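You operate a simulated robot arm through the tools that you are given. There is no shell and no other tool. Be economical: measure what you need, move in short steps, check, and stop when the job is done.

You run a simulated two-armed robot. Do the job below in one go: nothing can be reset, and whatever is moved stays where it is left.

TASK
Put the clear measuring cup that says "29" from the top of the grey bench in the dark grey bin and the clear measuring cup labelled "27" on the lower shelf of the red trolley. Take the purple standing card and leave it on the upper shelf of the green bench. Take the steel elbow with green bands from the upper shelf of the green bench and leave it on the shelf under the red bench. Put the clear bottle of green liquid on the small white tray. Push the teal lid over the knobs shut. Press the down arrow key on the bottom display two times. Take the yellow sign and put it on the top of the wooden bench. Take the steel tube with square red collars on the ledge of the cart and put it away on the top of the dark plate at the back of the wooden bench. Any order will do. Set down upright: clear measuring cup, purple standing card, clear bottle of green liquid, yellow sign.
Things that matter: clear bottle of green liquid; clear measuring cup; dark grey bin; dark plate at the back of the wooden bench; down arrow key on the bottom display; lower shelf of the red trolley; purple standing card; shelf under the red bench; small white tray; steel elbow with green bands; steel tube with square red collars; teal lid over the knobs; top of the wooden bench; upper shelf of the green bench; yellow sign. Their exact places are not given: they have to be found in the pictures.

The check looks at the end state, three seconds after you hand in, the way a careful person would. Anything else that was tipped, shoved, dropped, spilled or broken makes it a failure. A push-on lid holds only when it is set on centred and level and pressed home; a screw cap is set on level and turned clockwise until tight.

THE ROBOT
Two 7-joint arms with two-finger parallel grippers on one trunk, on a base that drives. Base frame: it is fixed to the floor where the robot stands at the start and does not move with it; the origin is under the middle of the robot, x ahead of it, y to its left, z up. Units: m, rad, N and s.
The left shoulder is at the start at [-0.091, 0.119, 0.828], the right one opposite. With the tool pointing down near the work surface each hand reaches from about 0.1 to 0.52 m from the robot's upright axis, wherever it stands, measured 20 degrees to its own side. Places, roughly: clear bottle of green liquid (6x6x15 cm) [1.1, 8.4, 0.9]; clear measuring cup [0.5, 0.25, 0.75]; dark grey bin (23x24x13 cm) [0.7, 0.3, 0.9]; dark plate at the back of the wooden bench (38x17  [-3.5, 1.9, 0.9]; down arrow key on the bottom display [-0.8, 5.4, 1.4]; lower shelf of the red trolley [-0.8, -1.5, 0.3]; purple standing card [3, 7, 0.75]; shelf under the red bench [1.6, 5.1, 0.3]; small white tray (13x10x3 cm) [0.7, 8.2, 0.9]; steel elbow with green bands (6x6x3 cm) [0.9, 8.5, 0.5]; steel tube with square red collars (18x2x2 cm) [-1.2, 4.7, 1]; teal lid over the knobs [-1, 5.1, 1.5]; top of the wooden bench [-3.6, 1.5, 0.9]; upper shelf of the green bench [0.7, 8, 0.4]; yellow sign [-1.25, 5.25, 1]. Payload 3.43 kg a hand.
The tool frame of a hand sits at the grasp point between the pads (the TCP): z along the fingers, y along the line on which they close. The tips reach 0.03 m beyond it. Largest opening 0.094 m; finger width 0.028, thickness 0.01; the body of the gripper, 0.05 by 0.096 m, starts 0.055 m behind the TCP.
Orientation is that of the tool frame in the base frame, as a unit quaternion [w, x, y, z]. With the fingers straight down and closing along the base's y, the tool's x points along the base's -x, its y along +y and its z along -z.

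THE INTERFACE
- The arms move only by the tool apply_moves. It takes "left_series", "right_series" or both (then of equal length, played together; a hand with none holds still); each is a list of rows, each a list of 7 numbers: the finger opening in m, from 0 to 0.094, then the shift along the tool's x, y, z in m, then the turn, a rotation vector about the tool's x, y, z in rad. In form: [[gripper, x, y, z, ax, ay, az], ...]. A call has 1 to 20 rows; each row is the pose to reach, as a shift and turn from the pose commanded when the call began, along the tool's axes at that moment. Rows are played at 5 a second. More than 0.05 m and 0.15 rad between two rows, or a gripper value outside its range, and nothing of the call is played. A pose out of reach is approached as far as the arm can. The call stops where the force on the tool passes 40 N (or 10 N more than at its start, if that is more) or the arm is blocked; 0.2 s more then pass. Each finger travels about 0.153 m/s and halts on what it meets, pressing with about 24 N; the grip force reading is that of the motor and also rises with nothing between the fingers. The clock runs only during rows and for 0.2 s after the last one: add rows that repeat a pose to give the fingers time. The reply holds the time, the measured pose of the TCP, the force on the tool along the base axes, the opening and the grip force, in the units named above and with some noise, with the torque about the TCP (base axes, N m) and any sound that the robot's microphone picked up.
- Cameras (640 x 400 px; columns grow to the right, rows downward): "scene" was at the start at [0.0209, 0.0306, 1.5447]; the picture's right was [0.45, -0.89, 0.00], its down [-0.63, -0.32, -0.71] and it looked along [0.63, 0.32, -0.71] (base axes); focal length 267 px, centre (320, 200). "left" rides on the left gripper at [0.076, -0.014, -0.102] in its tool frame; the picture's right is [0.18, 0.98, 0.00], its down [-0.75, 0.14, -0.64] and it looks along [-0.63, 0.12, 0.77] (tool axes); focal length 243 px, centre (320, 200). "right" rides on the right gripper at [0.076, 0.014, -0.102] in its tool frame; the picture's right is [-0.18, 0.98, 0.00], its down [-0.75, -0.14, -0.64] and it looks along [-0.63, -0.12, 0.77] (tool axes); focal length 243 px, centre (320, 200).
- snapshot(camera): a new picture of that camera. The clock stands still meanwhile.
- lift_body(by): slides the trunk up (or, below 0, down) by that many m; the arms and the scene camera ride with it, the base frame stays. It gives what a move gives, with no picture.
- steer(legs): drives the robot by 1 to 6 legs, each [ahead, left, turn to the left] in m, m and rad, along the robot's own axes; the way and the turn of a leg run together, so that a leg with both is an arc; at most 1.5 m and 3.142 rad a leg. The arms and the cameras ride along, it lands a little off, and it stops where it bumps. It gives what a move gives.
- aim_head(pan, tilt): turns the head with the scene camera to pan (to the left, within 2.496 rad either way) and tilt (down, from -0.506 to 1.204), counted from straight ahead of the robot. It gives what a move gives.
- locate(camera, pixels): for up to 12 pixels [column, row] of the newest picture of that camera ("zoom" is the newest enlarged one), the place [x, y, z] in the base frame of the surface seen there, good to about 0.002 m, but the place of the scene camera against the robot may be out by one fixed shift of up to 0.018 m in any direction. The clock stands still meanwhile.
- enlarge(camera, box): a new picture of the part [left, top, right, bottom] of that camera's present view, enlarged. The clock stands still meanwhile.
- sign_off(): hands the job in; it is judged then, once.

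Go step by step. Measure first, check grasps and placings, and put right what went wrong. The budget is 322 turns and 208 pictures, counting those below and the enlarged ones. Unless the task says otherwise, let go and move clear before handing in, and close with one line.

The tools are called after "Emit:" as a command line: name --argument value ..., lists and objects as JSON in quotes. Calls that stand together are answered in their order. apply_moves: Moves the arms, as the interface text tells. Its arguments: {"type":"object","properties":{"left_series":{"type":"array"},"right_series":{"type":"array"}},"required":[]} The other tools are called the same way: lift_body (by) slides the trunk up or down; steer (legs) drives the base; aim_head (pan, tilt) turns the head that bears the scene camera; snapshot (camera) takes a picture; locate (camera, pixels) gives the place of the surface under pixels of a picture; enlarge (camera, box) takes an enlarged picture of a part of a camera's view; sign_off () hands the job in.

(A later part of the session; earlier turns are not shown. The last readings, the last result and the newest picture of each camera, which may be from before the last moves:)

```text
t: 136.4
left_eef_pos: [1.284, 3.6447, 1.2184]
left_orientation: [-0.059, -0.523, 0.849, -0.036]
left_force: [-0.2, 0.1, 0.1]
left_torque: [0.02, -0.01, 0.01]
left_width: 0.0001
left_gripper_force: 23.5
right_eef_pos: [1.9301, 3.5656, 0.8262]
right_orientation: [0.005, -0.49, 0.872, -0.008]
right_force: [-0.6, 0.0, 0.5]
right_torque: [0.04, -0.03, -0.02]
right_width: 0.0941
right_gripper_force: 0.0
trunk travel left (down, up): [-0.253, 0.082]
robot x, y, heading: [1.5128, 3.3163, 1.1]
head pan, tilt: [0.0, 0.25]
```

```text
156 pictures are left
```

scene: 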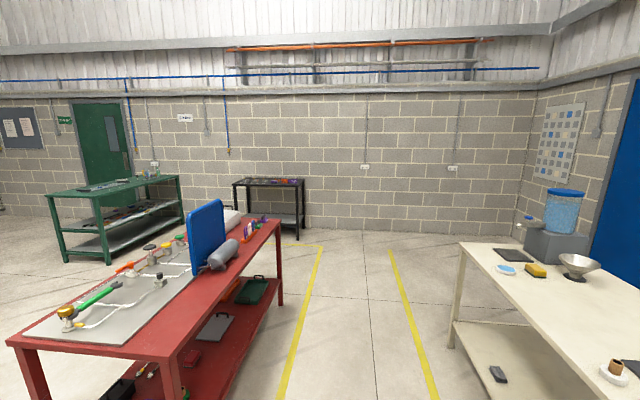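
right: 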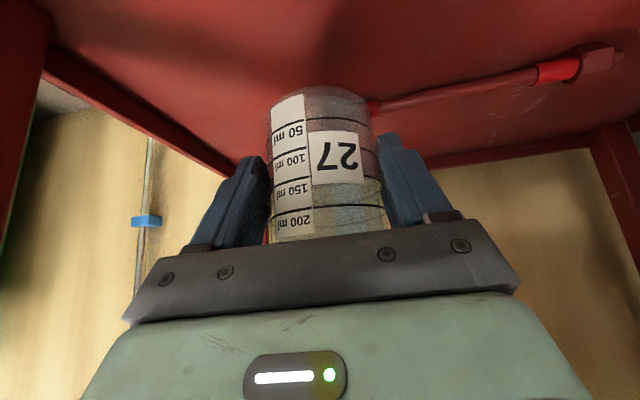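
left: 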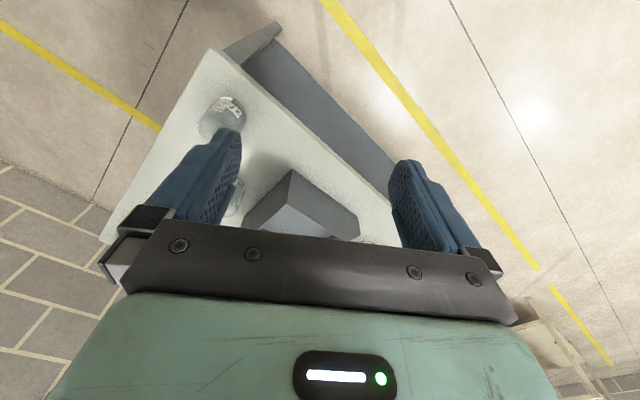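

Emit:
enlarge --camera "scene" --box '[215, 165, 325, 250]'

Emit:
locate --camera "scene" --pixels '[[270, 182], [236, 184], [304, 180], [298, 238], [285, 220], [265, 225], [240, 210], [120, 190], [150, 215], [60, 205], [179, 175], [275, 300]]'

```text
4.71 times, centred on (270, 208) of scene
```

zoom: 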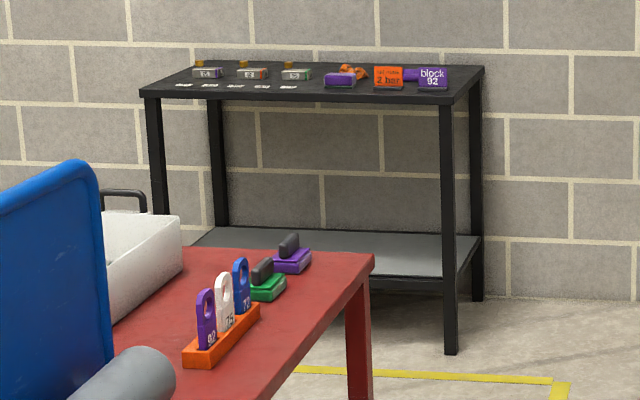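

```text
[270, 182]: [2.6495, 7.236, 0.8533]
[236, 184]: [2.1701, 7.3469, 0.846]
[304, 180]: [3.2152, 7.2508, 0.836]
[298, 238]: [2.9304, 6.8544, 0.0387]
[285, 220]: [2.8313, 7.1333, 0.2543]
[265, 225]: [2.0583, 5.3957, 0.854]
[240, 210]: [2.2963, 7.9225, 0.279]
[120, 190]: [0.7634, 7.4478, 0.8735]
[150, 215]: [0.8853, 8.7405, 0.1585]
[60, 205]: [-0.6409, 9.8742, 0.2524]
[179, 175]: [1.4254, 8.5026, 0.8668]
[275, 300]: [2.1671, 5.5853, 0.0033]
```

The purple "block 92" card stands at the right front of the black bench, next to an orange sign. I'll drive up the aisle to a standoff facing that bench.

Emit:
steer --legs '[[0.95, -0.15, 0], [0.95, -0.15, 0], [0.85, 0, 0], [0.15, 0.55, -0.11]]'

Emit:
aim_head --pan 0 --tilt 0.7

Emit:
snapshot --camera "scene"

```text
t: 155.0
left_eef_pos: [2.4111, 6.4065, 1.2194]
left_orientation: [-0.061, -0.474, 0.878, -0.031]
left_force: [0.0, 0.4, -0.1]
left_torque: [0.0, 0.03, 0.01]
left_width: 0.0
left_gripper_force: 23.9
right_eef_pos: [3.0434, 6.2569, 0.8261]
right_orientation: [0.006, -0.442, 0.897, -0.009]
right_force: [0.6, 0.5, 0.1]
right_torque: [0.02, -0.02, 0.03]
right_width: 0.0939
right_gripper_force: 0.0
trunk travel left (down, up): [-0.253, 0.082]
robot x, y, heading: [2.5975, 6.055, 0.995]
head pan, tilt: [0.0, 0.25]
```

```text
t: 155.9
left_eef_pos: [2.4135, 6.4075, 1.2192]
left_orientation: [-0.061, -0.475, 0.877, -0.032]
left_force: [-1.5, -0.2, 0.8]
left_torque: [0.0, -0.02, 0.0]
left_width: 0.0
left_gripper_force: 24.1
right_eef_pos: [3.0441, 6.2559, 0.826]
right_orientation: [0.006, -0.441, 0.898, -0.008]
right_force: [-0.1, 0.3, -0.9]
right_torque: [-0.01, 0.0, -0.01]
right_width: 0.0937
right_gripper_force: 0.1
trunk travel left (down, up): [-0.253, 0.082]
robot x, y, heading: [2.5968, 6.0544, 0.994]
head pan, tilt: [0.0, 0.7]
```

```text
154 pictures are left
```

scene: 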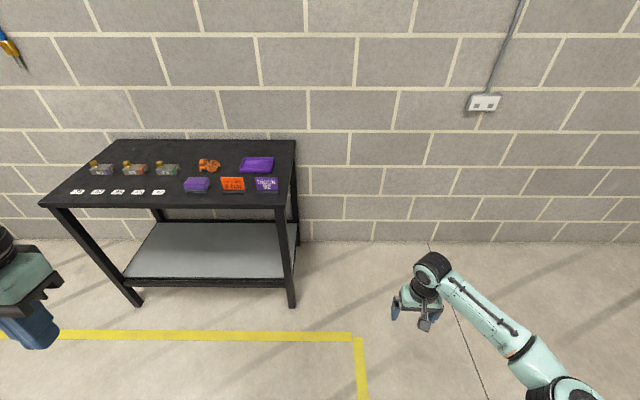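

Emit:
enlarge --camera "scene" --box '[175, 140, 305, 215]'

Emit:
locate --camera "scene" --pixels '[[266, 185], [257, 185], [277, 185], [267, 178], [266, 191], [232, 184], [287, 206], [42, 205], [257, 165], [295, 145], [267, 200], [243, 185]]'

```text
4.92 times, centred on (240, 178) of scene
```

zoom: 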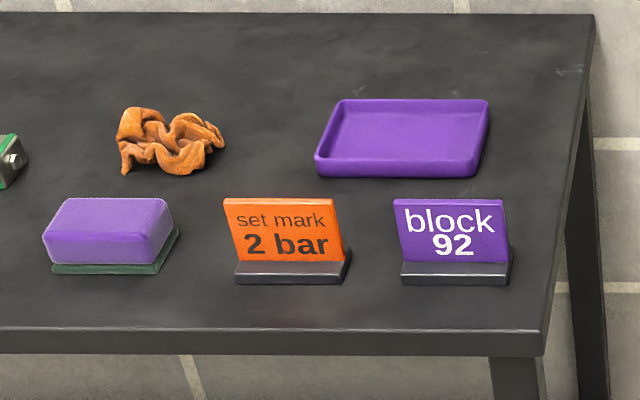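

```text
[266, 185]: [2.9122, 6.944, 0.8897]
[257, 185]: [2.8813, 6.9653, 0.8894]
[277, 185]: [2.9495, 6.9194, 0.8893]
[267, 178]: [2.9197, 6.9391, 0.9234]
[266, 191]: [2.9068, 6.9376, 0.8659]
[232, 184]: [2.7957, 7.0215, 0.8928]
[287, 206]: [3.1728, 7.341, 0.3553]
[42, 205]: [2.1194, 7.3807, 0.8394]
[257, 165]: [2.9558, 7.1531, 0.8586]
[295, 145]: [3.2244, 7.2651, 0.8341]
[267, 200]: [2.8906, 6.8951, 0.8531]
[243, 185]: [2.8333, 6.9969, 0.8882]
```

The purple card is centred at about (2.914,6.943), z 0.85–0.925, with its face toward me. I'll grip its thin plate from the right end of the bench, so fingers close on its faces. First I'll raise and tilt the hand and drive round there.

Emit:
apply_moves --right_series '[[0.06, 0, 0, -0.03, 0, -0.14, 0], [0.06, 0, 0, -0.06, 0, -0.28, 0], [0.06, 0, 0, -0.09, 0, -0.42, 0], [0.06, 0, 0, -0.12, 0, -0.56, 0], [0.06, 0, 0, -0.15, 0, -0.7, 0], [0.06, 0, 0, -0.15, 0, -0.7, 0]]'

Emit:
steer --legs '[[0, 0, 1.566], [-0.375, -0.717, 0]]'

Emit:
aim_head --pan -0.3 --tilt 0.8

Emit:
snapshot --camera "scene"

Emit:
snapshot --camera "right"

```text
t: 157.3
left_eef_pos: [2.412, 6.4075, 1.219]
left_orientation: [-0.062, -0.474, 0.878, -0.032]
left_force: [0.6, -1.3, 0.0]
left_torque: [-0.01, 0.02, 0.02]
left_width: 0.0
left_gripper_force: 24.0
right_eef_pos: [3.0401, 6.2571, 0.9773]
right_orientation: [0.313, -0.418, 0.84, 0.145]
right_force: [-0.2, 0.1, -0.2]
right_torque: [0.03, -0.03, -0.01]
right_width: 0.0599
right_gripper_force: 0.1
trunk travel left (down, up): [-0.253, 0.082]
robot x, y, heading: [2.6042, 6.0573, 0.994]
head pan, tilt: [0.0, 0.7]
```

```text
t: 167.8
left_eef_pos: [2.9609, 6.2533, 1.2197]
left_orientation: [0.019, 0.959, -0.274, 0.066]
left_force: [-0.4, -0.2, 0.0]
left_torque: [-0.05, 0.0, 0.0]
left_width: 0.0002
left_gripper_force: 24.2
right_eef_pos: [3.0965, 6.8837, 0.976]
right_orientation: [-0.116, 0.893, -0.289, -0.324]
right_force: [0.0, -0.4, 0.5]
right_torque: [-0.03, 0.0, -0.03]
right_width: 0.06
right_gripper_force: 0.1
trunk travel left (down, up): [-0.253, 0.082]
robot x, y, heading: [3.3071, 6.4499, 2.588]
head pan, tilt: [0.0, 0.7]
```

```text
t: 168.6
left_eef_pos: [2.9615, 6.2533, 1.2193]
left_orientation: [0.019, 0.96, -0.273, 0.066]
left_force: [-0.5, -0.6, 0.5]
left_torque: [0.0, 0.04, -0.02]
left_width: 0.0001
left_gripper_force: 24.7
right_eef_pos: [3.0966, 6.8831, 0.9775]
right_orientation: [-0.117, 0.893, -0.289, -0.325]
right_force: [-0.3, 0.0, 0.3]
right_torque: [-0.02, 0.01, 0.02]
right_width: 0.06
right_gripper_force: 0.0
trunk travel left (down, up): [-0.253, 0.082]
robot x, y, heading: [3.3064, 6.4503, 2.592]
head pan, tilt: [-0.3, 0.799]
```

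```text
152 pictures are left
```

scene: 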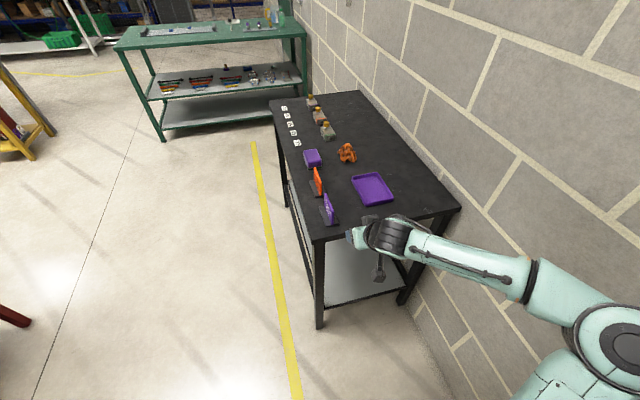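

```text
151 pictures are left
```

right: 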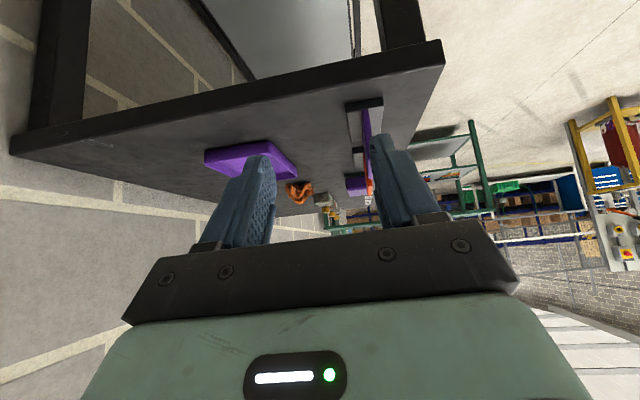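

The card is edge-on in the right picture at about (367,135). I'll measure it there.

Emit:
enlarge --camera "right" --box '[310, 80, 430, 210]'

Emit:
locate --camera "right" --pixels '[[367, 120], [368, 140], [369, 160], [356, 130], [365, 100], [380, 104], [441, 55], [400, 90], [350, 115]]'

Emit:
locate --camera "scene" --pixels '[[330, 208], [331, 216], [325, 196], [318, 180], [315, 242], [372, 190], [456, 210]]'

```text
3.08 times, centred on (370, 145) of right
```

zoom: 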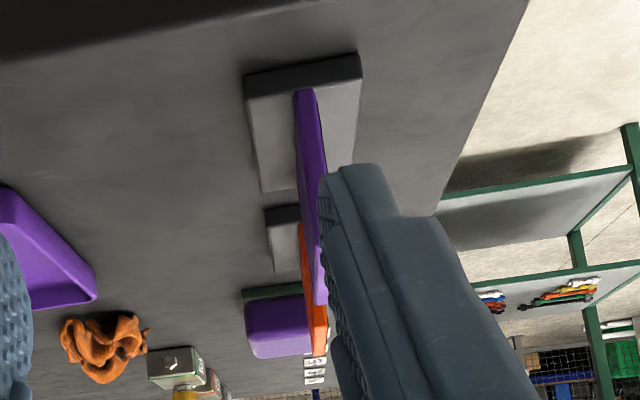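

```text
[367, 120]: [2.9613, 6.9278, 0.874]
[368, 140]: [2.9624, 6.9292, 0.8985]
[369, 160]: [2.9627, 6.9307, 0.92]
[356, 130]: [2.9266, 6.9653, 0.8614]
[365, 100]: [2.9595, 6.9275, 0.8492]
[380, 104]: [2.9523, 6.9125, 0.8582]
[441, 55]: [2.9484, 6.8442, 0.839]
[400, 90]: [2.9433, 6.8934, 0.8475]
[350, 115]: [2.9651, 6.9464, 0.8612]
```

```text
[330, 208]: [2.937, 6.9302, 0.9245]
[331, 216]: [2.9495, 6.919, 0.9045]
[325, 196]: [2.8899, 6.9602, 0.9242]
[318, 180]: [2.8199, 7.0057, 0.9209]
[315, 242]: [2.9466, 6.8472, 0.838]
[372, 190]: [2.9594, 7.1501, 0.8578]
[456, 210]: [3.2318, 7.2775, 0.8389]
```

Wrist measurement: card's near edge at (2.962,6.929), top 0.925, base top 0.862. I'll drive ahead 0.13 m with the hand above the card, then fine-align.

Emit:
steer --legs '[[0.13, 0, 0]]'

Emit:
snapshot --camera "right"

```text
t: 169.9
left_eef_pos: [2.8495, 6.3217, 1.2188]
left_orientation: [0.02, 0.959, -0.275, 0.066]
left_force: [-0.7, -0.7, -0.2]
left_torque: [-0.01, -0.05, 0.01]
left_width: 0.0
left_gripper_force: 24.0
right_eef_pos: [2.986, 6.9532, 0.9755]
right_orientation: [-0.117, 0.893, -0.29, -0.324]
right_force: [0.4, 0.5, -0.1]
right_torque: [-0.02, -0.05, -0.01]
right_width: 0.0599
right_gripper_force: 0.1
trunk travel left (down, up): [-0.253, 0.082]
robot x, y, heading: [3.1974, 6.5189, 2.585]
head pan, tilt: [-0.3, 0.799]
```

```text
149 pictures are left
```

right: 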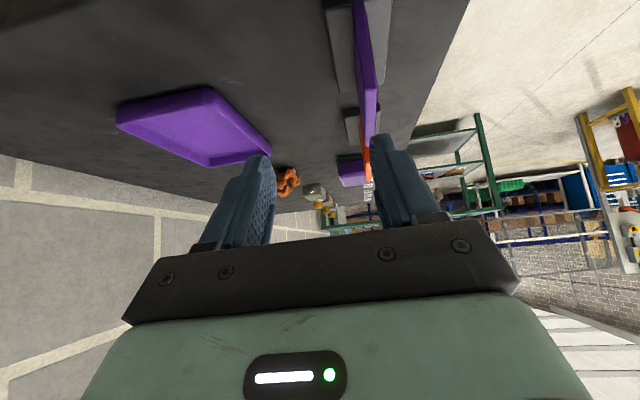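

Emit:
apply_moves --right_series '[[0.06, -0.013, 0.017, 0.011, -0.02, 0, -0.025], [0.06, -0.0273, 0.0348, 0.0223, -0.042, 0, -0.05], [0.06, -0.0273, 0.0348, 0.0223, -0.042, 0, -0.05]]'

Emit:
snapshot --camera "right"

Emit:
enlarge --camera "scene" --box '[240, 130, 440, 280]'

```text
t: 170.7
left_eef_pos: [2.8498, 6.3207, 1.2189]
left_orientation: [0.02, 0.959, -0.274, 0.066]
left_force: [-0.2, 0.4, -0.2]
left_torque: [0.0, 0.0, 0.02]
left_width: 0.0
left_gripper_force: 24.2
right_eef_pos: [2.9376, 6.9439, 0.9765]
right_orientation: [-0.105, 0.902, -0.26, -0.328]
right_force: [-0.3, -0.8, 0.1]
right_torque: [0.0, 0.01, -0.01]
right_width: 0.0598
right_gripper_force: 0.1
trunk travel left (down, up): [-0.253, 0.082]
robot x, y, heading: [3.1957, 6.5183, 2.591]
head pan, tilt: [-0.3, 0.799]
```

```text
148 pictures are left
```

right: 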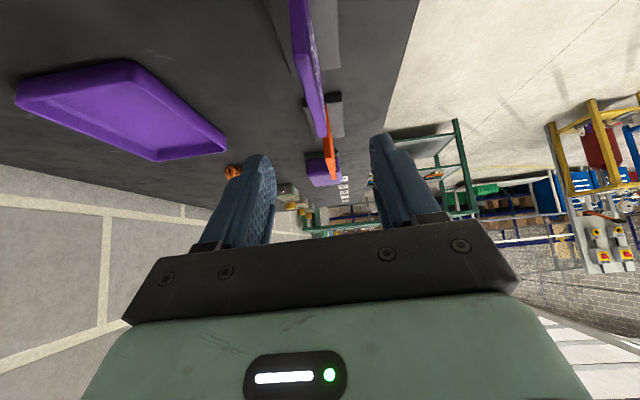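

```text
2.67 times, centred on (340, 205) of scene
```

zoom: 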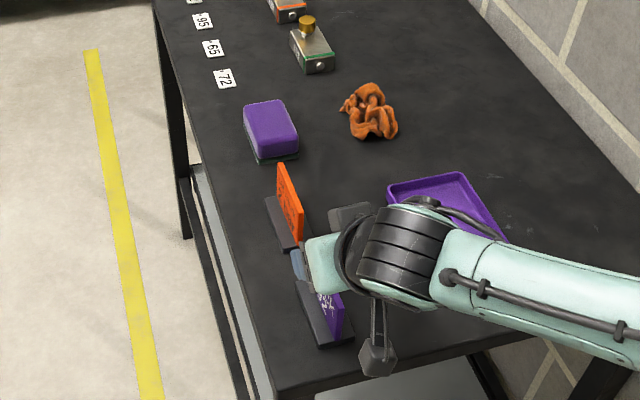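

Emit:
locate --camera "right" --pixels '[[312, 70], [320, 115], [300, 20], [306, 60], [325, 95], [321, 136]]'

```text
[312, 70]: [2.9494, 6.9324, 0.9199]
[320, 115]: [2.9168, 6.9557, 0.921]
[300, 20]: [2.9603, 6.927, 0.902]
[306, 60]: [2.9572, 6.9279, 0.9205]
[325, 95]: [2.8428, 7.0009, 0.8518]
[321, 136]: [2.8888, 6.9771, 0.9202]
```

The card plane passes within 2 mm of the finger centre. I'll go down and close gently.

Emit:
apply_moves --right_series '[[0.06, 0.025, 0.0007, 0.029, 0.015, 0, 0.017], [0.06, 0.0494, 0.0014, 0.0583, 0.029, 0, 0.034], [0.04, 0.0494, 0.0014, 0.0583, 0.029, 0, 0.034], [0.02, 0.0494, 0.0014, 0.0583, 0.029, 0, 0.034], [0.0, 0.0494, 0.0014, 0.0583, 0.029, 0, 0.034], [0.0, 0.0494, 0.0014, 0.0583, 0.029, 0, 0.034]]'

Emit:
enlarge --camera "scene" --box '[260, 150, 420, 270]'

```text
t: 172.1
left_eef_pos: [2.8494, 6.3222, 1.2188]
left_orientation: [0.02, 0.959, -0.274, 0.066]
left_force: [-0.6, 0.1, 0.4]
left_torque: [-0.01, 0.0, 0.01]
left_width: 0.0
left_gripper_force: 24.2
right_eef_pos: [2.9365, 6.9459, 0.9001]
right_orientation: [-0.113, 0.896, -0.28, -0.325]
right_force: [0.2, 0.5, -0.3]
right_torque: [-0.01, 0.08, 0.0]
right_width: 0.0118
right_gripper_force: 24.4
trunk travel left (down, up): [-0.253, 0.082]
robot x, y, heading: [3.1967, 6.5195, 2.586]
head pan, tilt: [-0.3, 0.799]
```

```text
3.33 times, centred on (340, 210) of scene
```

zoom: 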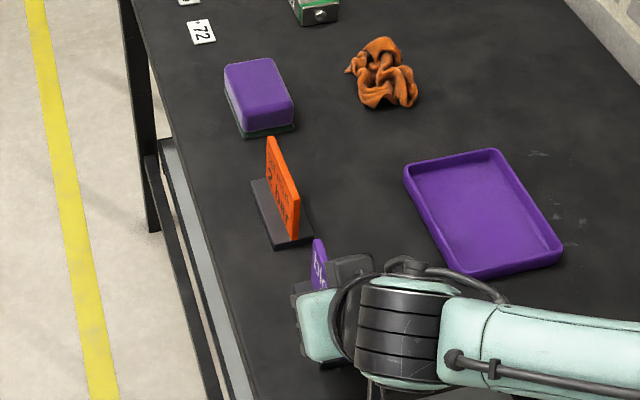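

The plate is gripped at 0.012 m. I'll lift with the trunk and back away.

Emit:
lift_body --by 0.08

Emit:
steer --legs '[[-0.3, 0, 0]]'

Emit:
snapshot --camera "right"

Emit:
snapshot --camera "scene"

```text
t: 173.2
left_eef_pos: [2.8503, 6.3207, 1.2981]
left_orientation: [0.019, 0.959, -0.275, 0.066]
left_force: [-0.5, -0.4, -0.6]
left_torque: [0.02, 0.02, 0.01]
left_width: 0.0001
left_gripper_force: 23.5
right_eef_pos: [2.9381, 6.9456, 0.9812]
right_orientation: [-0.113, 0.896, -0.281, -0.325]
right_force: [0.2, 0.4, -1.2]
right_torque: [-0.02, -0.02, -0.01]
right_width: 0.0116
right_gripper_force: 23.9
trunk travel left (down, up): [-0.333, 0.002]
robot x, y, heading: [3.1934, 6.5155, 2.586]
head pan, tilt: [-0.3, 0.799]
```

```text
t: 175.3
left_eef_pos: [3.0989, 6.1659, 1.3003]
left_orientation: [0.02, 0.96, -0.272, 0.066]
left_force: [0.4, 0.0, 0.7]
left_torque: [0.02, -0.02, 0.0]
left_width: 0.0
left_gripper_force: 24.1
right_eef_pos: [3.1845, 6.7904, 0.9805]
right_orientation: [-0.112, 0.897, -0.278, -0.326]
right_force: [0.0, 0.7, -0.6]
right_torque: [-0.04, -0.02, -0.02]
right_width: 0.0116
right_gripper_force: 23.9
trunk travel left (down, up): [-0.333, 0.002]
robot x, y, heading: [3.4443, 6.3656, 2.592]
head pan, tilt: [-0.3, 0.799]
```

```text
145 pictures are left
```

right: 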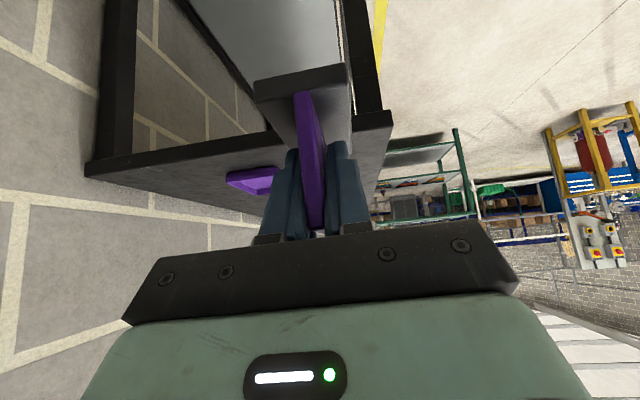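

```text
144 pictures are left
```

scene: 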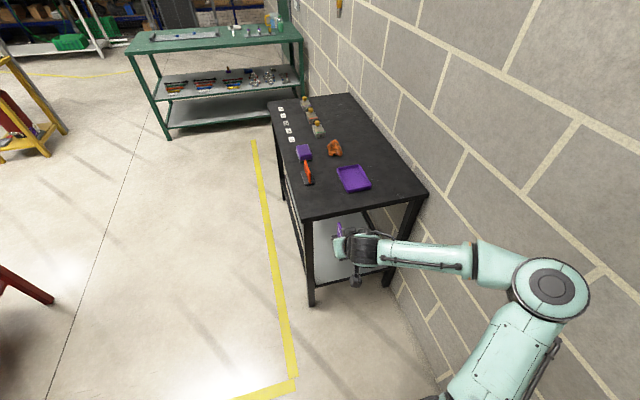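

Card held firmly. I'll look at the green bench from here.

Emit:
enlarge --camera "scene" --box '[110, 5, 320, 145]'

Emit:
locate --camera "scene" --pixels '[[128, 52], [302, 41], [292, 100], [165, 95], [295, 85], [220, 80], [167, 137], [255, 25], [150, 35], [250, 75], [200, 100]]'

```text
2.86 times, centred on (215, 75) of scene
```

zoom: 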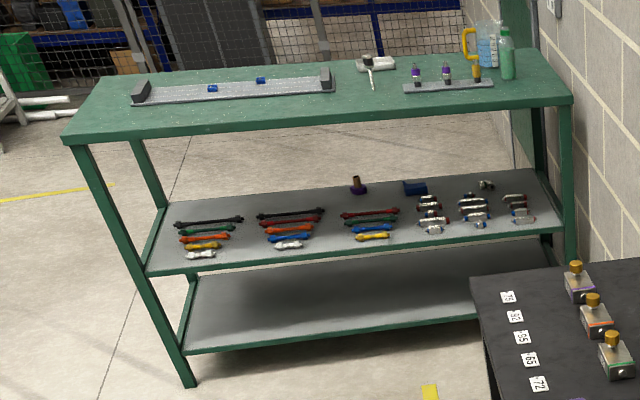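

```text
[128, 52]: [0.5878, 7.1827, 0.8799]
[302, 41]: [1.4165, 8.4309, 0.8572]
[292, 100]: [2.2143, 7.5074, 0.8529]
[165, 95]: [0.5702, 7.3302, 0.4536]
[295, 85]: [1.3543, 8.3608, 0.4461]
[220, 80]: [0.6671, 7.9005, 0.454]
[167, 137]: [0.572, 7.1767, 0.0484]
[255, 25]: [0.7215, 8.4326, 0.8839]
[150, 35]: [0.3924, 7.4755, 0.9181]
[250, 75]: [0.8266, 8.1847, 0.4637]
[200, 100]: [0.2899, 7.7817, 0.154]
```

The upper shelf (z≈0.452) carries wrench groups and elbows with gaps between the groups. I'll drive along in front of the black bench to face the green bench.

Emit:
steer --legs '[[0, 0.45, 0], [0.95, 0.07, 0], [0.95, 0.07, -0.035]]'

Emit:
aim_head --pan -0.45 --tilt 0.6

Emit:
snapshot --camera "scene"

```text
t: 188.8
left_eef_pos: [1.1736, 6.6726, 1.2984]
left_orientation: [0.021, 0.957, -0.282, 0.066]
left_force: [-0.2, 0.4, 0.9]
left_torque: [-0.04, 0.02, -0.02]
left_width: 0.0
left_gripper_force: 24.2
right_eef_pos: [1.2726, 7.2958, 0.9804]
right_orientation: [-0.115, 0.894, -0.287, -0.324]
right_force: [0.6, -0.1, -1.0]
right_torque: [-0.02, 0.0, -0.03]
right_width: 0.0119
right_gripper_force: 23.8
trunk travel left (down, up): [-0.333, 0.002]
robot x, y, heading: [1.5221, 6.8638, 2.57]
head pan, tilt: [-0.3, 0.799]
```

```text
t: 189.5
left_eef_pos: [1.1741, 6.674, 1.2981]
left_orientation: [0.02, 0.957, -0.282, 0.065]
left_force: [0.0, -0.1, -0.7]
left_torque: [-0.01, 0.01, -0.01]
left_width: 0.0001
left_gripper_force: 24.1
right_eef_pos: [1.2723, 7.2952, 0.9809]
right_orientation: [-0.115, 0.894, -0.287, -0.324]
right_force: [-0.3, -0.1, -0.4]
right_torque: [0.03, 0.01, -0.01]
right_width: 0.0119
right_gripper_force: 23.6
trunk travel left (down, up): [-0.333, 0.002]
robot x, y, heading: [1.5218, 6.8633, 2.566]
head pan, tilt: [-0.45, 0.6]
```

```text
142 pictures are left
```

scene: 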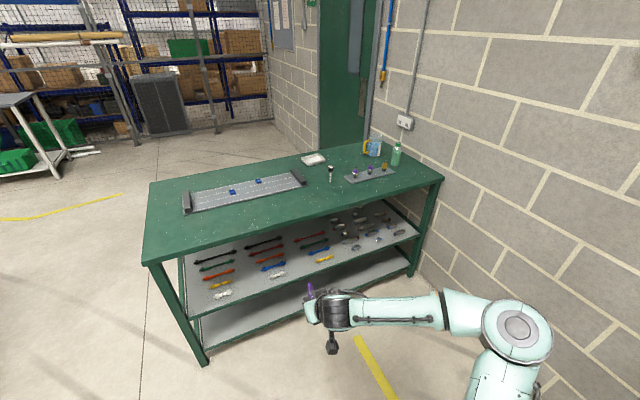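

Emit:
enlarge --camera "scene" --box '[170, 190, 430, 360]'

Emit:
locate --camera "scene" --pixels '[[147, 260], [440, 180], [204, 318], [415, 236], [300, 270], [290, 255], [335, 255], [313, 159], [397, 155], [340, 180], [372, 150], [330, 168]]'

```text
2.35 times, centred on (300, 275) of scene
```

zoom: 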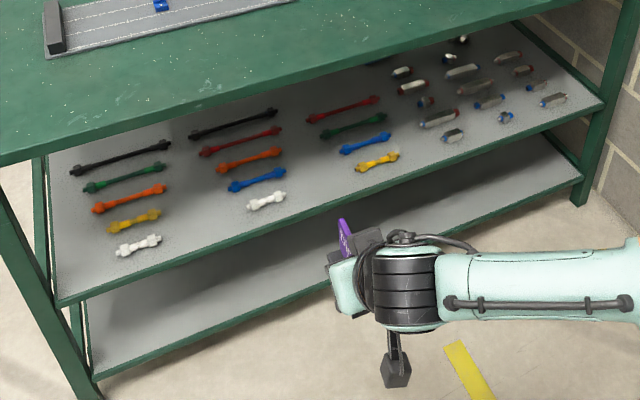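

```text
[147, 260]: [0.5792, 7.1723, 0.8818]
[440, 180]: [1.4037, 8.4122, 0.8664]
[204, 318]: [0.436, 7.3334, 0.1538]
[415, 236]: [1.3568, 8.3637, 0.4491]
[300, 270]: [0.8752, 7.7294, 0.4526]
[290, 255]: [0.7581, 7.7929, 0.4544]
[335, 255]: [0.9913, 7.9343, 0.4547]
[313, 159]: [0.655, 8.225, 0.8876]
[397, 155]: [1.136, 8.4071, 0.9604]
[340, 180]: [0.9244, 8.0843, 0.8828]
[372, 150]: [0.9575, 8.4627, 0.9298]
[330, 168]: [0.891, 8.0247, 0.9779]
```

There's a free gap about 0.2 m wide at the shelf front, around (0.875,7.73). I'll lower the trunk and hand first, while still outside.

Emit:
lift_body --by -0.33

Emit:
apply_moves --right_series '[[0.0, 0.024, 0, 0.028, 0, 0, 0], [0.0, 0.048, 0.001, 0.056, 0, 0, 0], [0.0, 0.071, 0.002, 0.084, 0, 0, 0], [0.0, 0.071, 0.002, 0.084, 0, 0, 0]]'

```text
t: 192.8
left_eef_pos: [1.1744, 6.6732, 0.9686]
left_orientation: [0.02, 0.957, -0.282, 0.066]
left_force: [-0.1, 0.0, 0.3]
left_torque: [-0.01, 0.02, 0.03]
left_width: 0.0
left_gripper_force: 23.8
right_eef_pos: [1.2719, 7.2952, 0.6495]
right_orientation: [-0.116, 0.894, -0.288, -0.324]
right_force: [-0.1, -1.0, -0.5]
right_torque: [0.0, -0.01, -0.02]
right_width: 0.0119
right_gripper_force: 23.9
trunk travel left (down, up): [-0.003, 0.332]
robot x, y, heading: [1.5255, 6.8622, 2.566]
head pan, tilt: [-0.45, 0.6]
```

```text
t: 193.8
left_eef_pos: [1.173, 6.6732, 0.968]
left_orientation: [0.021, 0.957, -0.283, 0.066]
left_force: [-0.6, 0.8, 0.6]
left_torque: [0.01, 0.01, 0.02]
left_width: 0.0001
left_gripper_force: 24.2
right_eef_pos: [1.2745, 7.2968, 0.5412]
right_orientation: [-0.115, 0.894, -0.286, -0.325]
right_force: [0.2, 0.7, -1.1]
right_torque: [-0.09, -0.01, -0.02]
right_width: 0.012
right_gripper_force: 23.8
trunk travel left (down, up): [-0.003, 0.332]
robot x, y, heading: [1.5257, 6.8641, 2.571]
head pan, tilt: [-0.45, 0.6]
```

Emit:
steer --legs '[[0.1, -0.162, 0], [0.36, 0, 0]]'

Emit:
snapshot --camera "right"

Emit:
snapshot --camera "scene"

```text
t: 197.8
left_eef_pos: [0.878, 7.0627, 0.9696]
left_orientation: [0.021, 0.956, -0.284, 0.067]
left_force: [0.5, 0.5, -0.7]
left_torque: [0.03, 0.03, 0.01]
left_width: 0.0
left_gripper_force: 23.8
right_eef_pos: [0.9808, 7.6866, 0.5416]
right_orientation: [-0.116, 0.893, -0.289, -0.324]
right_force: [-0.1, 0.2, -2.2]
right_torque: [-0.04, 0.04, 0.02]
right_width: 0.0118
right_gripper_force: 23.9
trunk travel left (down, up): [-0.003, 0.332]
robot x, y, heading: [1.2267, 7.2571, 2.568]
head pan, tilt: [-0.45, 0.6]
```

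```text
140 pictures are left
```

right: 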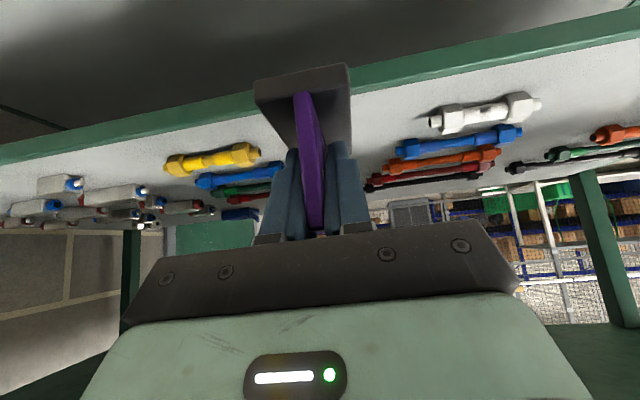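

```text
139 pictures are left
```

scene: 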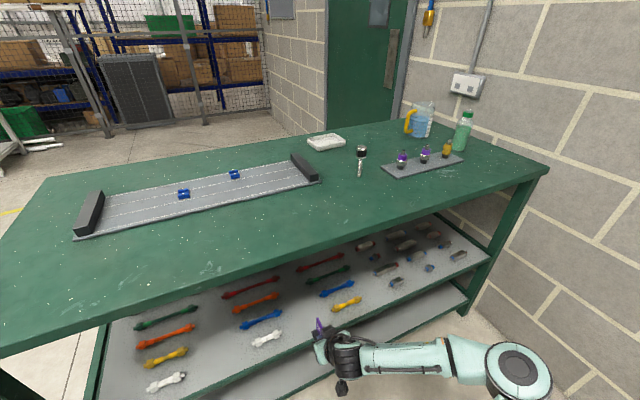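

Well aligned between the white and yellow pieces. I'll measure the shelf edge with the wrist camera.

Emit:
locate --camera "right" --pixels '[[385, 88], [385, 105], [385, 120], [240, 115], [450, 118], [240, 155], [200, 140], [400, 72]]'

```text
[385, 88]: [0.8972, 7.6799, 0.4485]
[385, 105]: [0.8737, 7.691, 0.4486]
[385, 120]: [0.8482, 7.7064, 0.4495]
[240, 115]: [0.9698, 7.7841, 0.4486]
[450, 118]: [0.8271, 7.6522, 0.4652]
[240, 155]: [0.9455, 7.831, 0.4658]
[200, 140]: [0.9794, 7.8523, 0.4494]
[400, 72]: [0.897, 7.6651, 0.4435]
```

Emit:
steer --legs '[[0.127, 0.007, 0]]'

Emit:
snapshot --camera "right"

```text
t: 199.1
left_eef_pos: [0.7673, 7.1267, 0.9691]
left_orientation: [0.021, 0.957, -0.283, 0.066]
left_force: [0.0, 0.6, -0.4]
left_torque: [-0.01, 0.02, 0.01]
left_width: 0.0
left_gripper_force: 23.9
right_eef_pos: [0.8699, 7.7499, 0.541]
right_orientation: [-0.116, 0.893, -0.289, -0.324]
right_force: [-0.3, 0.1, -1.1]
right_torque: [-0.01, -0.03, 0.01]
right_width: 0.0118
right_gripper_force: 24.1
trunk travel left (down, up): [-0.003, 0.332]
robot x, y, heading: [1.1192, 7.3107, 2.568]
head pan, tilt: [-0.45, 0.6]
```

```text
138 pictures are left
```

right: 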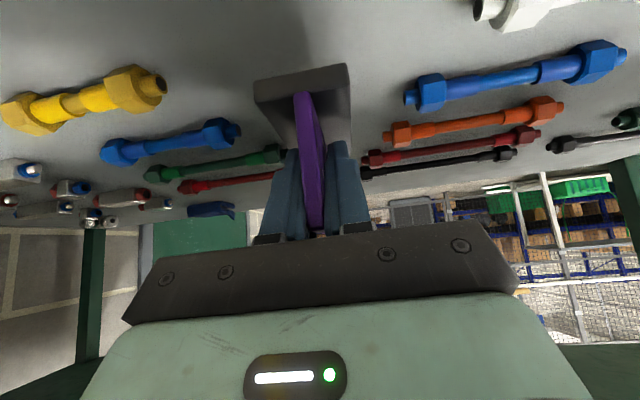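

Emit:
apply_moves --right_series '[[0.0, 0.013, 0, 0.0153, 0, 0, 0], [0.0, 0.0233, 0, 0.0274, 0, 0, 0], [0.0, 0.025, 0, 0.0295, 0, 0, 0], [0.0, 0.0262, 0, 0.0308, 0, 0, 0], [0.0, 0.0262, 0, 0.0308, 0, 0, 0]]'

```text
t: 200.3
left_eef_pos: [0.7698, 7.1273, 0.969]
left_orientation: [0.021, 0.957, -0.283, 0.066]
left_force: [0.9, -0.1, -0.1]
left_torque: [-0.01, -0.01, 0.01]
left_width: 0.0
left_gripper_force: 24.4
right_eef_pos: [0.8715, 7.7505, 0.5004]
right_orientation: [-0.116, 0.893, -0.29, -0.324]
right_force: [-0.6, 0.0, -1.7]
right_torque: [-0.03, -0.03, 0.01]
right_width: 0.0119
right_gripper_force: 24.4
trunk travel left (down, up): [-0.003, 0.332]
robot x, y, heading: [1.1164, 7.3219, 2.565]
head pan, tilt: [-0.45, 0.6]
```

No contact yet at 0.500; I'll go down a few more millimetres.

Emit:
apply_moves --right_series '[[0.0, 0.0013, 0, 0.0015, 0, 0, 0], [0.0, 0.0026, 0, 0.003, 0, 0, 0], [0.0, 0.0026, 0, 0.003, 0, 0, 0]]'

```text
t: 201.1
left_eef_pos: [0.7691, 7.1263, 0.9689]
left_orientation: [0.02, 0.956, -0.284, 0.066]
left_force: [0.2, -0.5, -0.1]
left_torque: [-0.02, -0.04, 0.02]
left_width: 0.0001
left_gripper_force: 23.6
right_eef_pos: [0.8719, 7.7513, 0.4985]
right_orientation: [-0.116, 0.893, -0.288, -0.326]
right_force: [0.2, 2.0, 13.4]
right_torque: [-0.31, -0.02, 0.05]
right_width: 0.0119
right_gripper_force: 23.9
trunk travel left (down, up): [-0.003, 0.332]
robot x, y, heading: [1.1153, 7.3146, 2.565]
head pan, tilt: [-0.45, 0.6]
```

Contact at 13 N. I'll open, rise slightly and back out.

Emit:
apply_moves --right_series '[[0.03, 0, 0, 0, 0, 0, 0], [0.05, 0, 0, 0, 0, 0, 0], [0.05, -0.0065, 0, -0.0076, 0, 0, 0], [0.05, -0.013, 0, -0.0152, 0, 0, 0], [0.05, -0.013, 0, -0.0152, 0, 0, 0]]'

Emit:
steer --legs '[[-0.2, 0.016, 0]]'

Emit:
snapshot --camera "right"

Emit:
snapshot --camera "scene"

```text
t: 202.3
left_eef_pos: [0.7674, 7.1262, 0.9688]
left_orientation: [0.02, 0.957, -0.283, 0.065]
left_force: [-0.1, 0.1, 0.2]
left_torque: [-0.01, 0.03, 0.02]
left_width: 0.0001
left_gripper_force: 24.2
right_eef_pos: [0.8709, 7.7503, 0.516]
right_orientation: [-0.116, 0.893, -0.29, -0.324]
right_force: [0.1, 0.1, -0.1]
right_torque: [-0.02, 0.01, -0.03]
right_width: 0.05
right_gripper_force: 0.1
trunk travel left (down, up): [-0.003, 0.332]
robot x, y, heading: [1.1202, 7.3165, 2.565]
head pan, tilt: [-0.45, 0.6]
```

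```text
t: 203.9
left_eef_pos: [0.9314, 7.0011, 0.9697]
left_orientation: [0.02, 0.956, -0.285, 0.065]
left_force: [-1.3, 0.1, -0.5]
left_torque: [-0.01, -0.02, 0.02]
left_width: 0.0
left_gripper_force: 24.7
right_eef_pos: [1.0364, 7.6252, 0.5169]
right_orientation: [-0.116, 0.893, -0.29, -0.323]
right_force: [-0.4, -0.3, -0.1]
right_torque: [0.04, 0.02, 0.0]
right_width: 0.0499
right_gripper_force: 0.0
trunk travel left (down, up): [-0.003, 0.332]
robot x, y, heading: [1.2823, 7.1919, 2.566]
head pan, tilt: [-0.45, 0.6]
```

```text
137 pictures are left
```

right: 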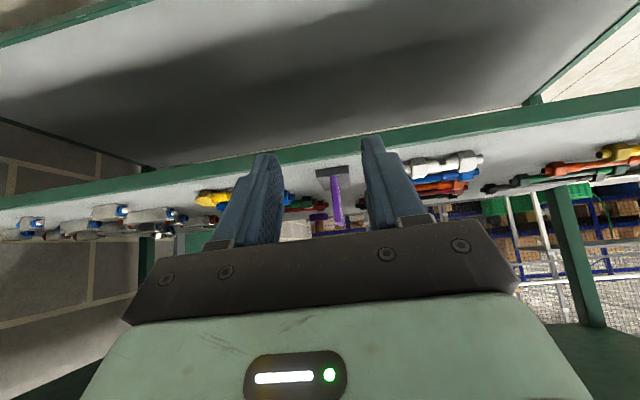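

```text
136 pictures are left
```

scene: 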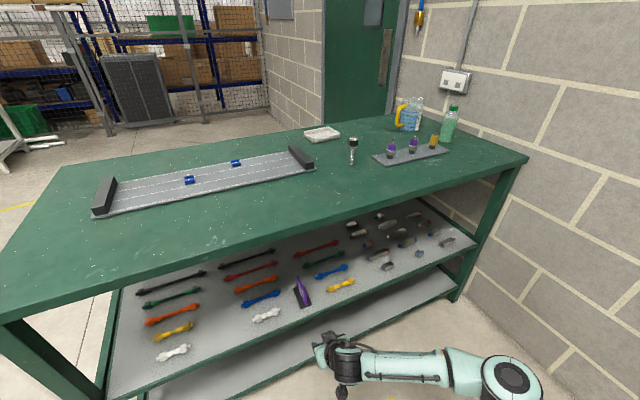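

The card stands on the shelf (pixel (302,292)). Now I'll find the elbow with green bands.

Emit:
enlarge --camera "scene" --box '[335, 195, 475, 285]'

Emit:
enlarge --camera "right" --box '[0, 160, 260, 260]'

```text
4.44 times, centred on (405, 240) of scene
```

zoom: 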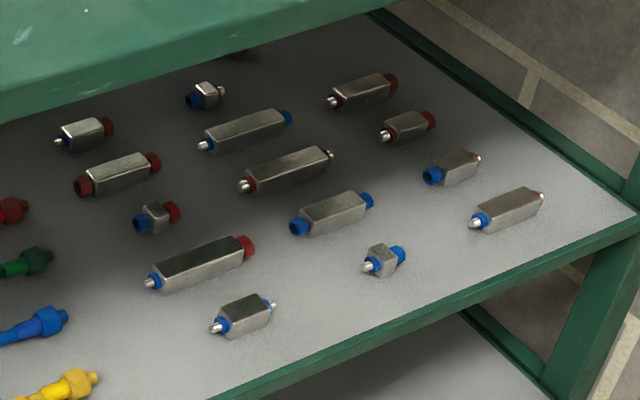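

```text
2.46 times, centred on (130, 210) of right
```

zoom: 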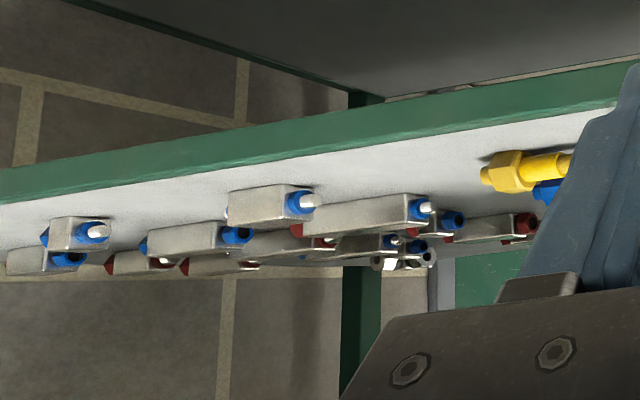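

The shelf front holds fittings, but the elbow seems to be at the back (near (0.9,8.5)), seen vaguely around right-zoom (405,262). I'll move to the right for a better look with the wrist camera.

Emit:
steer --legs '[[0.0, -0.42, 0]]'

Emit:
snapshot --camera "right"

Emit:
snapshot --camera "scene"

```text
t: 208.2
left_eef_pos: [1.1626, 7.3559, 0.9686]
left_orientation: [0.021, 0.957, -0.283, 0.066]
left_force: [-0.1, 0.6, -0.1]
left_torque: [0.0, 0.01, -0.01]
left_width: 0.0
left_gripper_force: 24.2
right_eef_pos: [1.2642, 7.9807, 0.5156]
right_orientation: [-0.115, 0.894, -0.288, -0.324]
right_force: [-0.7, -0.1, 0.1]
right_torque: [-0.02, 0.02, -0.04]
right_width: 0.0498
right_gripper_force: 0.0
trunk travel left (down, up): [-0.003, 0.332]
robot x, y, heading: [1.513, 7.5433, 2.568]
head pan, tilt: [-0.45, 0.6]
```

```text
133 pictures are left
```

right: 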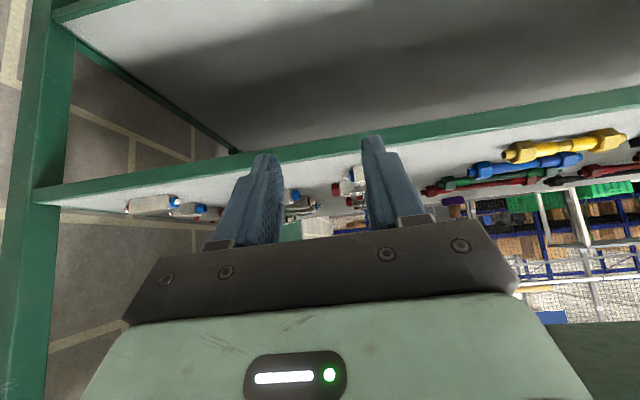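

```text
132 pictures are left
```

scene: 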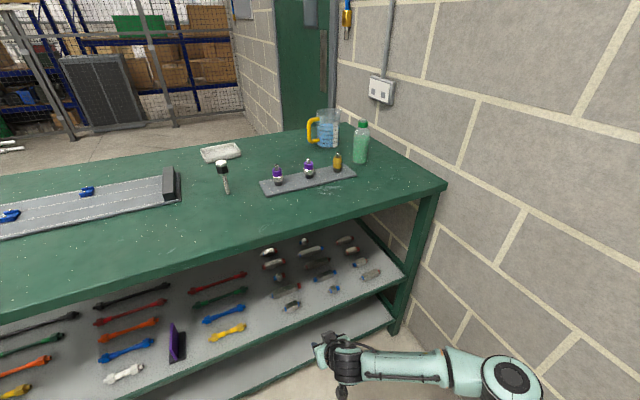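

The elbow lies near the back edge, so I'll fetch it from behind the bench. The bottle (pixel (361,143)) is reachable from the front, so first I'll raise up and look at the bottle's surroundings.

Emit:
lift_body --by 0.33

Emit:
apply_moves --right_series '[[0.094, -0.026, 0, -0.03, 0, -0.03, 0], [0.094, -0.052, 0, -0.06, 0, -0.06, 0], [0.094, -0.078, 0, -0.09, 0, -0.09, 0], [0.094, -0.104, 0, -0.12, 0, -0.12, 0], [0.094, -0.13, 0, -0.15, 0, -0.17, 0], [0.094, -0.13, 0, -0.15, 0, -0.17, 0]]'

Emit:
aim_head --pan -0.45 --tilt 0.7

Emit:
snapshot --camera "scene"

```text
t: 211.4
left_eef_pos: [1.1644, 7.3552, 1.299]
left_orientation: [0.021, 0.957, -0.282, 0.066]
left_force: [-0.2, -1.0, 0.4]
left_torque: [0.03, 0.01, -0.02]
left_width: 0.0
left_gripper_force: 23.6
right_eef_pos: [1.2647, 7.9787, 0.8457]
right_orientation: [-0.115, 0.894, -0.287, -0.324]
right_force: [0.6, -0.1, -0.7]
right_torque: [-0.03, 0.02, 0.02]
right_width: 0.0499
right_gripper_force: 0.1
trunk travel left (down, up): [-0.333, 0.002]
robot x, y, heading: [1.5115, 7.5457, 2.572]
head pan, tilt: [-0.45, 0.6]
```

```text
t: 212.8
left_eef_pos: [1.1642, 7.3558, 1.2994]
left_orientation: [0.021, 0.957, -0.281, 0.066]
left_force: [0.0, 0.4, 0.8]
left_torque: [-0.04, 0.02, -0.04]
left_width: 0.0
left_gripper_force: 23.7
right_eef_pos: [1.2617, 7.9748, 1.0445]
right_orientation: [-0.139, 0.863, -0.276, -0.4]
right_force: [-0.2, -0.4, 0.1]
right_torque: [0.02, -0.02, 0.03]
right_width: 0.094
right_gripper_force: 0.0
trunk travel left (down, up): [-0.333, 0.002]
robot x, y, heading: [1.5107, 7.5498, 2.564]
head pan, tilt: [-0.45, 0.6]
```

```text
t: 213.5
left_eef_pos: [1.1636, 7.3555, 1.2989]
left_orientation: [0.02, 0.957, -0.282, 0.066]
left_force: [-0.7, -0.6, -0.2]
left_torque: [-0.02, 0.05, 0.0]
left_width: 0.0001
left_gripper_force: 24.2
right_eef_pos: [1.2601, 7.9755, 1.044]
right_orientation: [-0.14, 0.863, -0.277, -0.399]
right_force: [0.6, 0.8, 0.6]
right_torque: [-0.02, -0.01, -0.04]
right_width: 0.0939
right_gripper_force: 0.1
trunk travel left (down, up): [-0.333, 0.002]
robot x, y, heading: [1.511, 7.5475, 2.573]
head pan, tilt: [-0.45, 0.7]
```

```text
131 pictures are left
```

scene: 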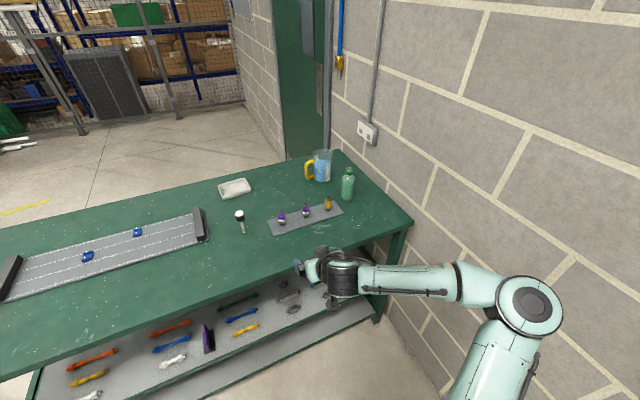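

Emit:
enlarge --camera "scene" --box '[210, 130, 410, 260]'

Emit:
locate --camera "scene" --pixels '[[348, 185], [348, 170], [347, 198], [327, 204], [306, 212], [342, 210], [272, 232], [235, 188], [253, 190], [220, 193], [320, 170], [335, 150]]'

Emit:
snapshot --camera "right"

```text
3.08 times, centred on (310, 195) of scene
```

zoom: 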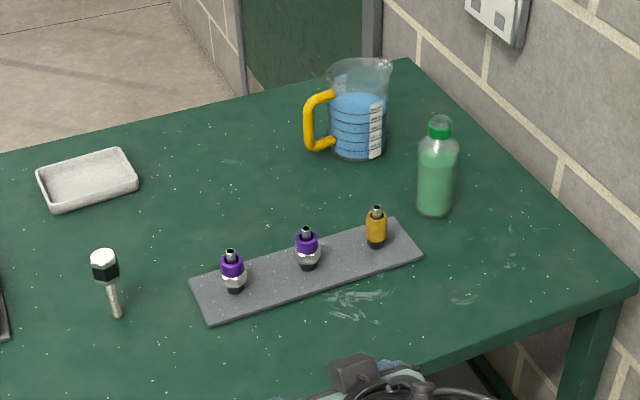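

```text
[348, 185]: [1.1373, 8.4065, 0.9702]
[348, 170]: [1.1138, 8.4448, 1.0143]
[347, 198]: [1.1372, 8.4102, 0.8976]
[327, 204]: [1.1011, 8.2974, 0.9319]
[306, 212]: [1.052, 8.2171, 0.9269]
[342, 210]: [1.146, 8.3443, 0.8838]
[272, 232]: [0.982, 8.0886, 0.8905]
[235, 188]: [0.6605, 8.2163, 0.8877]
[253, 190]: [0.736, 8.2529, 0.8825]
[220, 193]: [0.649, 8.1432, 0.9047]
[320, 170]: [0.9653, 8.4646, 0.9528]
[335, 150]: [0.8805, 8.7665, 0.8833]
```

```text
129 pictures are left
```

right: 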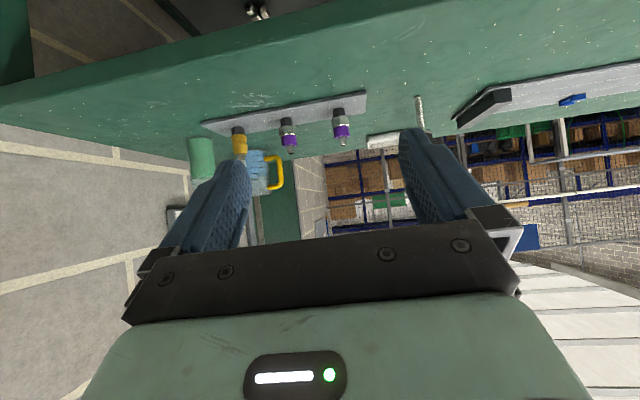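

I'll check the wall and elbow clearance, since the wall is close on the right.

Emit:
locate --camera "scene" --pixels '[[530, 312], [560, 320], [540, 285], [480, 200], [560, 200], [412, 222], [610, 330], [460, 275]]'

Emit:
locate --camera "right" --pixels '[[200, 155], [200, 145], [203, 170], [210, 125], [236, 130], [238, 145]]'

```text
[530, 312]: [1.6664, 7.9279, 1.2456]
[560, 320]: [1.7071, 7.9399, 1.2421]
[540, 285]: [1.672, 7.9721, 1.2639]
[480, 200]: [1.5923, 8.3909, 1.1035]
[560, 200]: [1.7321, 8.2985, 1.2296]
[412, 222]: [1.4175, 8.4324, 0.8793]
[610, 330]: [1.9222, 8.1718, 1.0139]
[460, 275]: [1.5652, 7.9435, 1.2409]
```

```text
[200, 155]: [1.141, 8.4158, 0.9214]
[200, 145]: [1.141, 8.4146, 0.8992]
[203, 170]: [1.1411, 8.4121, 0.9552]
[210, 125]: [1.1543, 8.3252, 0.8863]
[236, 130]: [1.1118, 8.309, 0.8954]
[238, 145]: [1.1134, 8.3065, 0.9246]
```

The wall leaves about 0.25 m at the elbow. I'll drive right 0.17 and ahead 0.15, then measure again.

Emit:
steer --legs '[[0.18, -0.17, 0]]'

Emit:
snapshot --camera "right"

Emit:
snapshot --camera "scene"

```text
t: 215.7
left_eef_pos: [1.1091, 7.5978, 1.2985]
left_orientation: [0.02, 0.957, -0.28, 0.066]
left_force: [-0.7, -0.9, -0.6]
left_torque: [0.0, 0.06, 0.04]
left_width: 0.0002
left_gripper_force: 23.8
right_eef_pos: [1.2054, 8.2176, 1.0444]
right_orientation: [-0.139, 0.863, -0.275, -0.4]
right_force: [0.5, 0.4, -0.4]
right_torque: [0.0, -0.03, -0.01]
right_width: 0.0939
right_gripper_force: 0.0
trunk travel left (down, up): [-0.333, 0.002]
robot x, y, heading: [1.4564, 7.79, 2.573]
head pan, tilt: [-0.45, 0.7]
```

```text
128 pictures are left
```

right: 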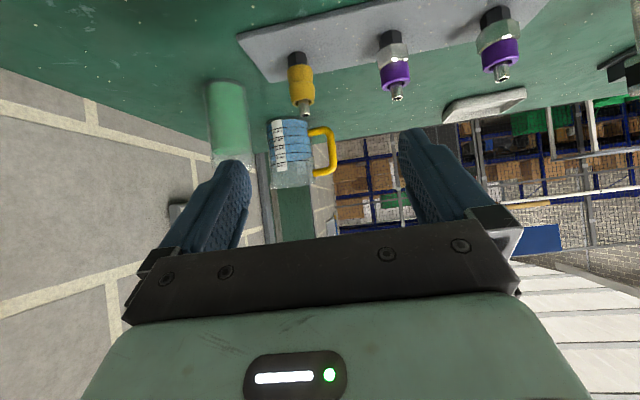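

```text
127 pictures are left
```

scene: 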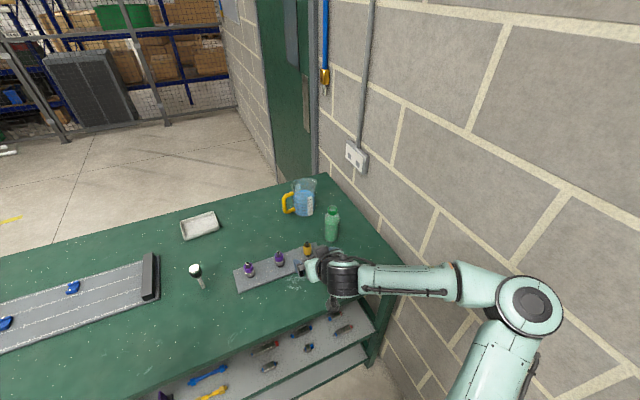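

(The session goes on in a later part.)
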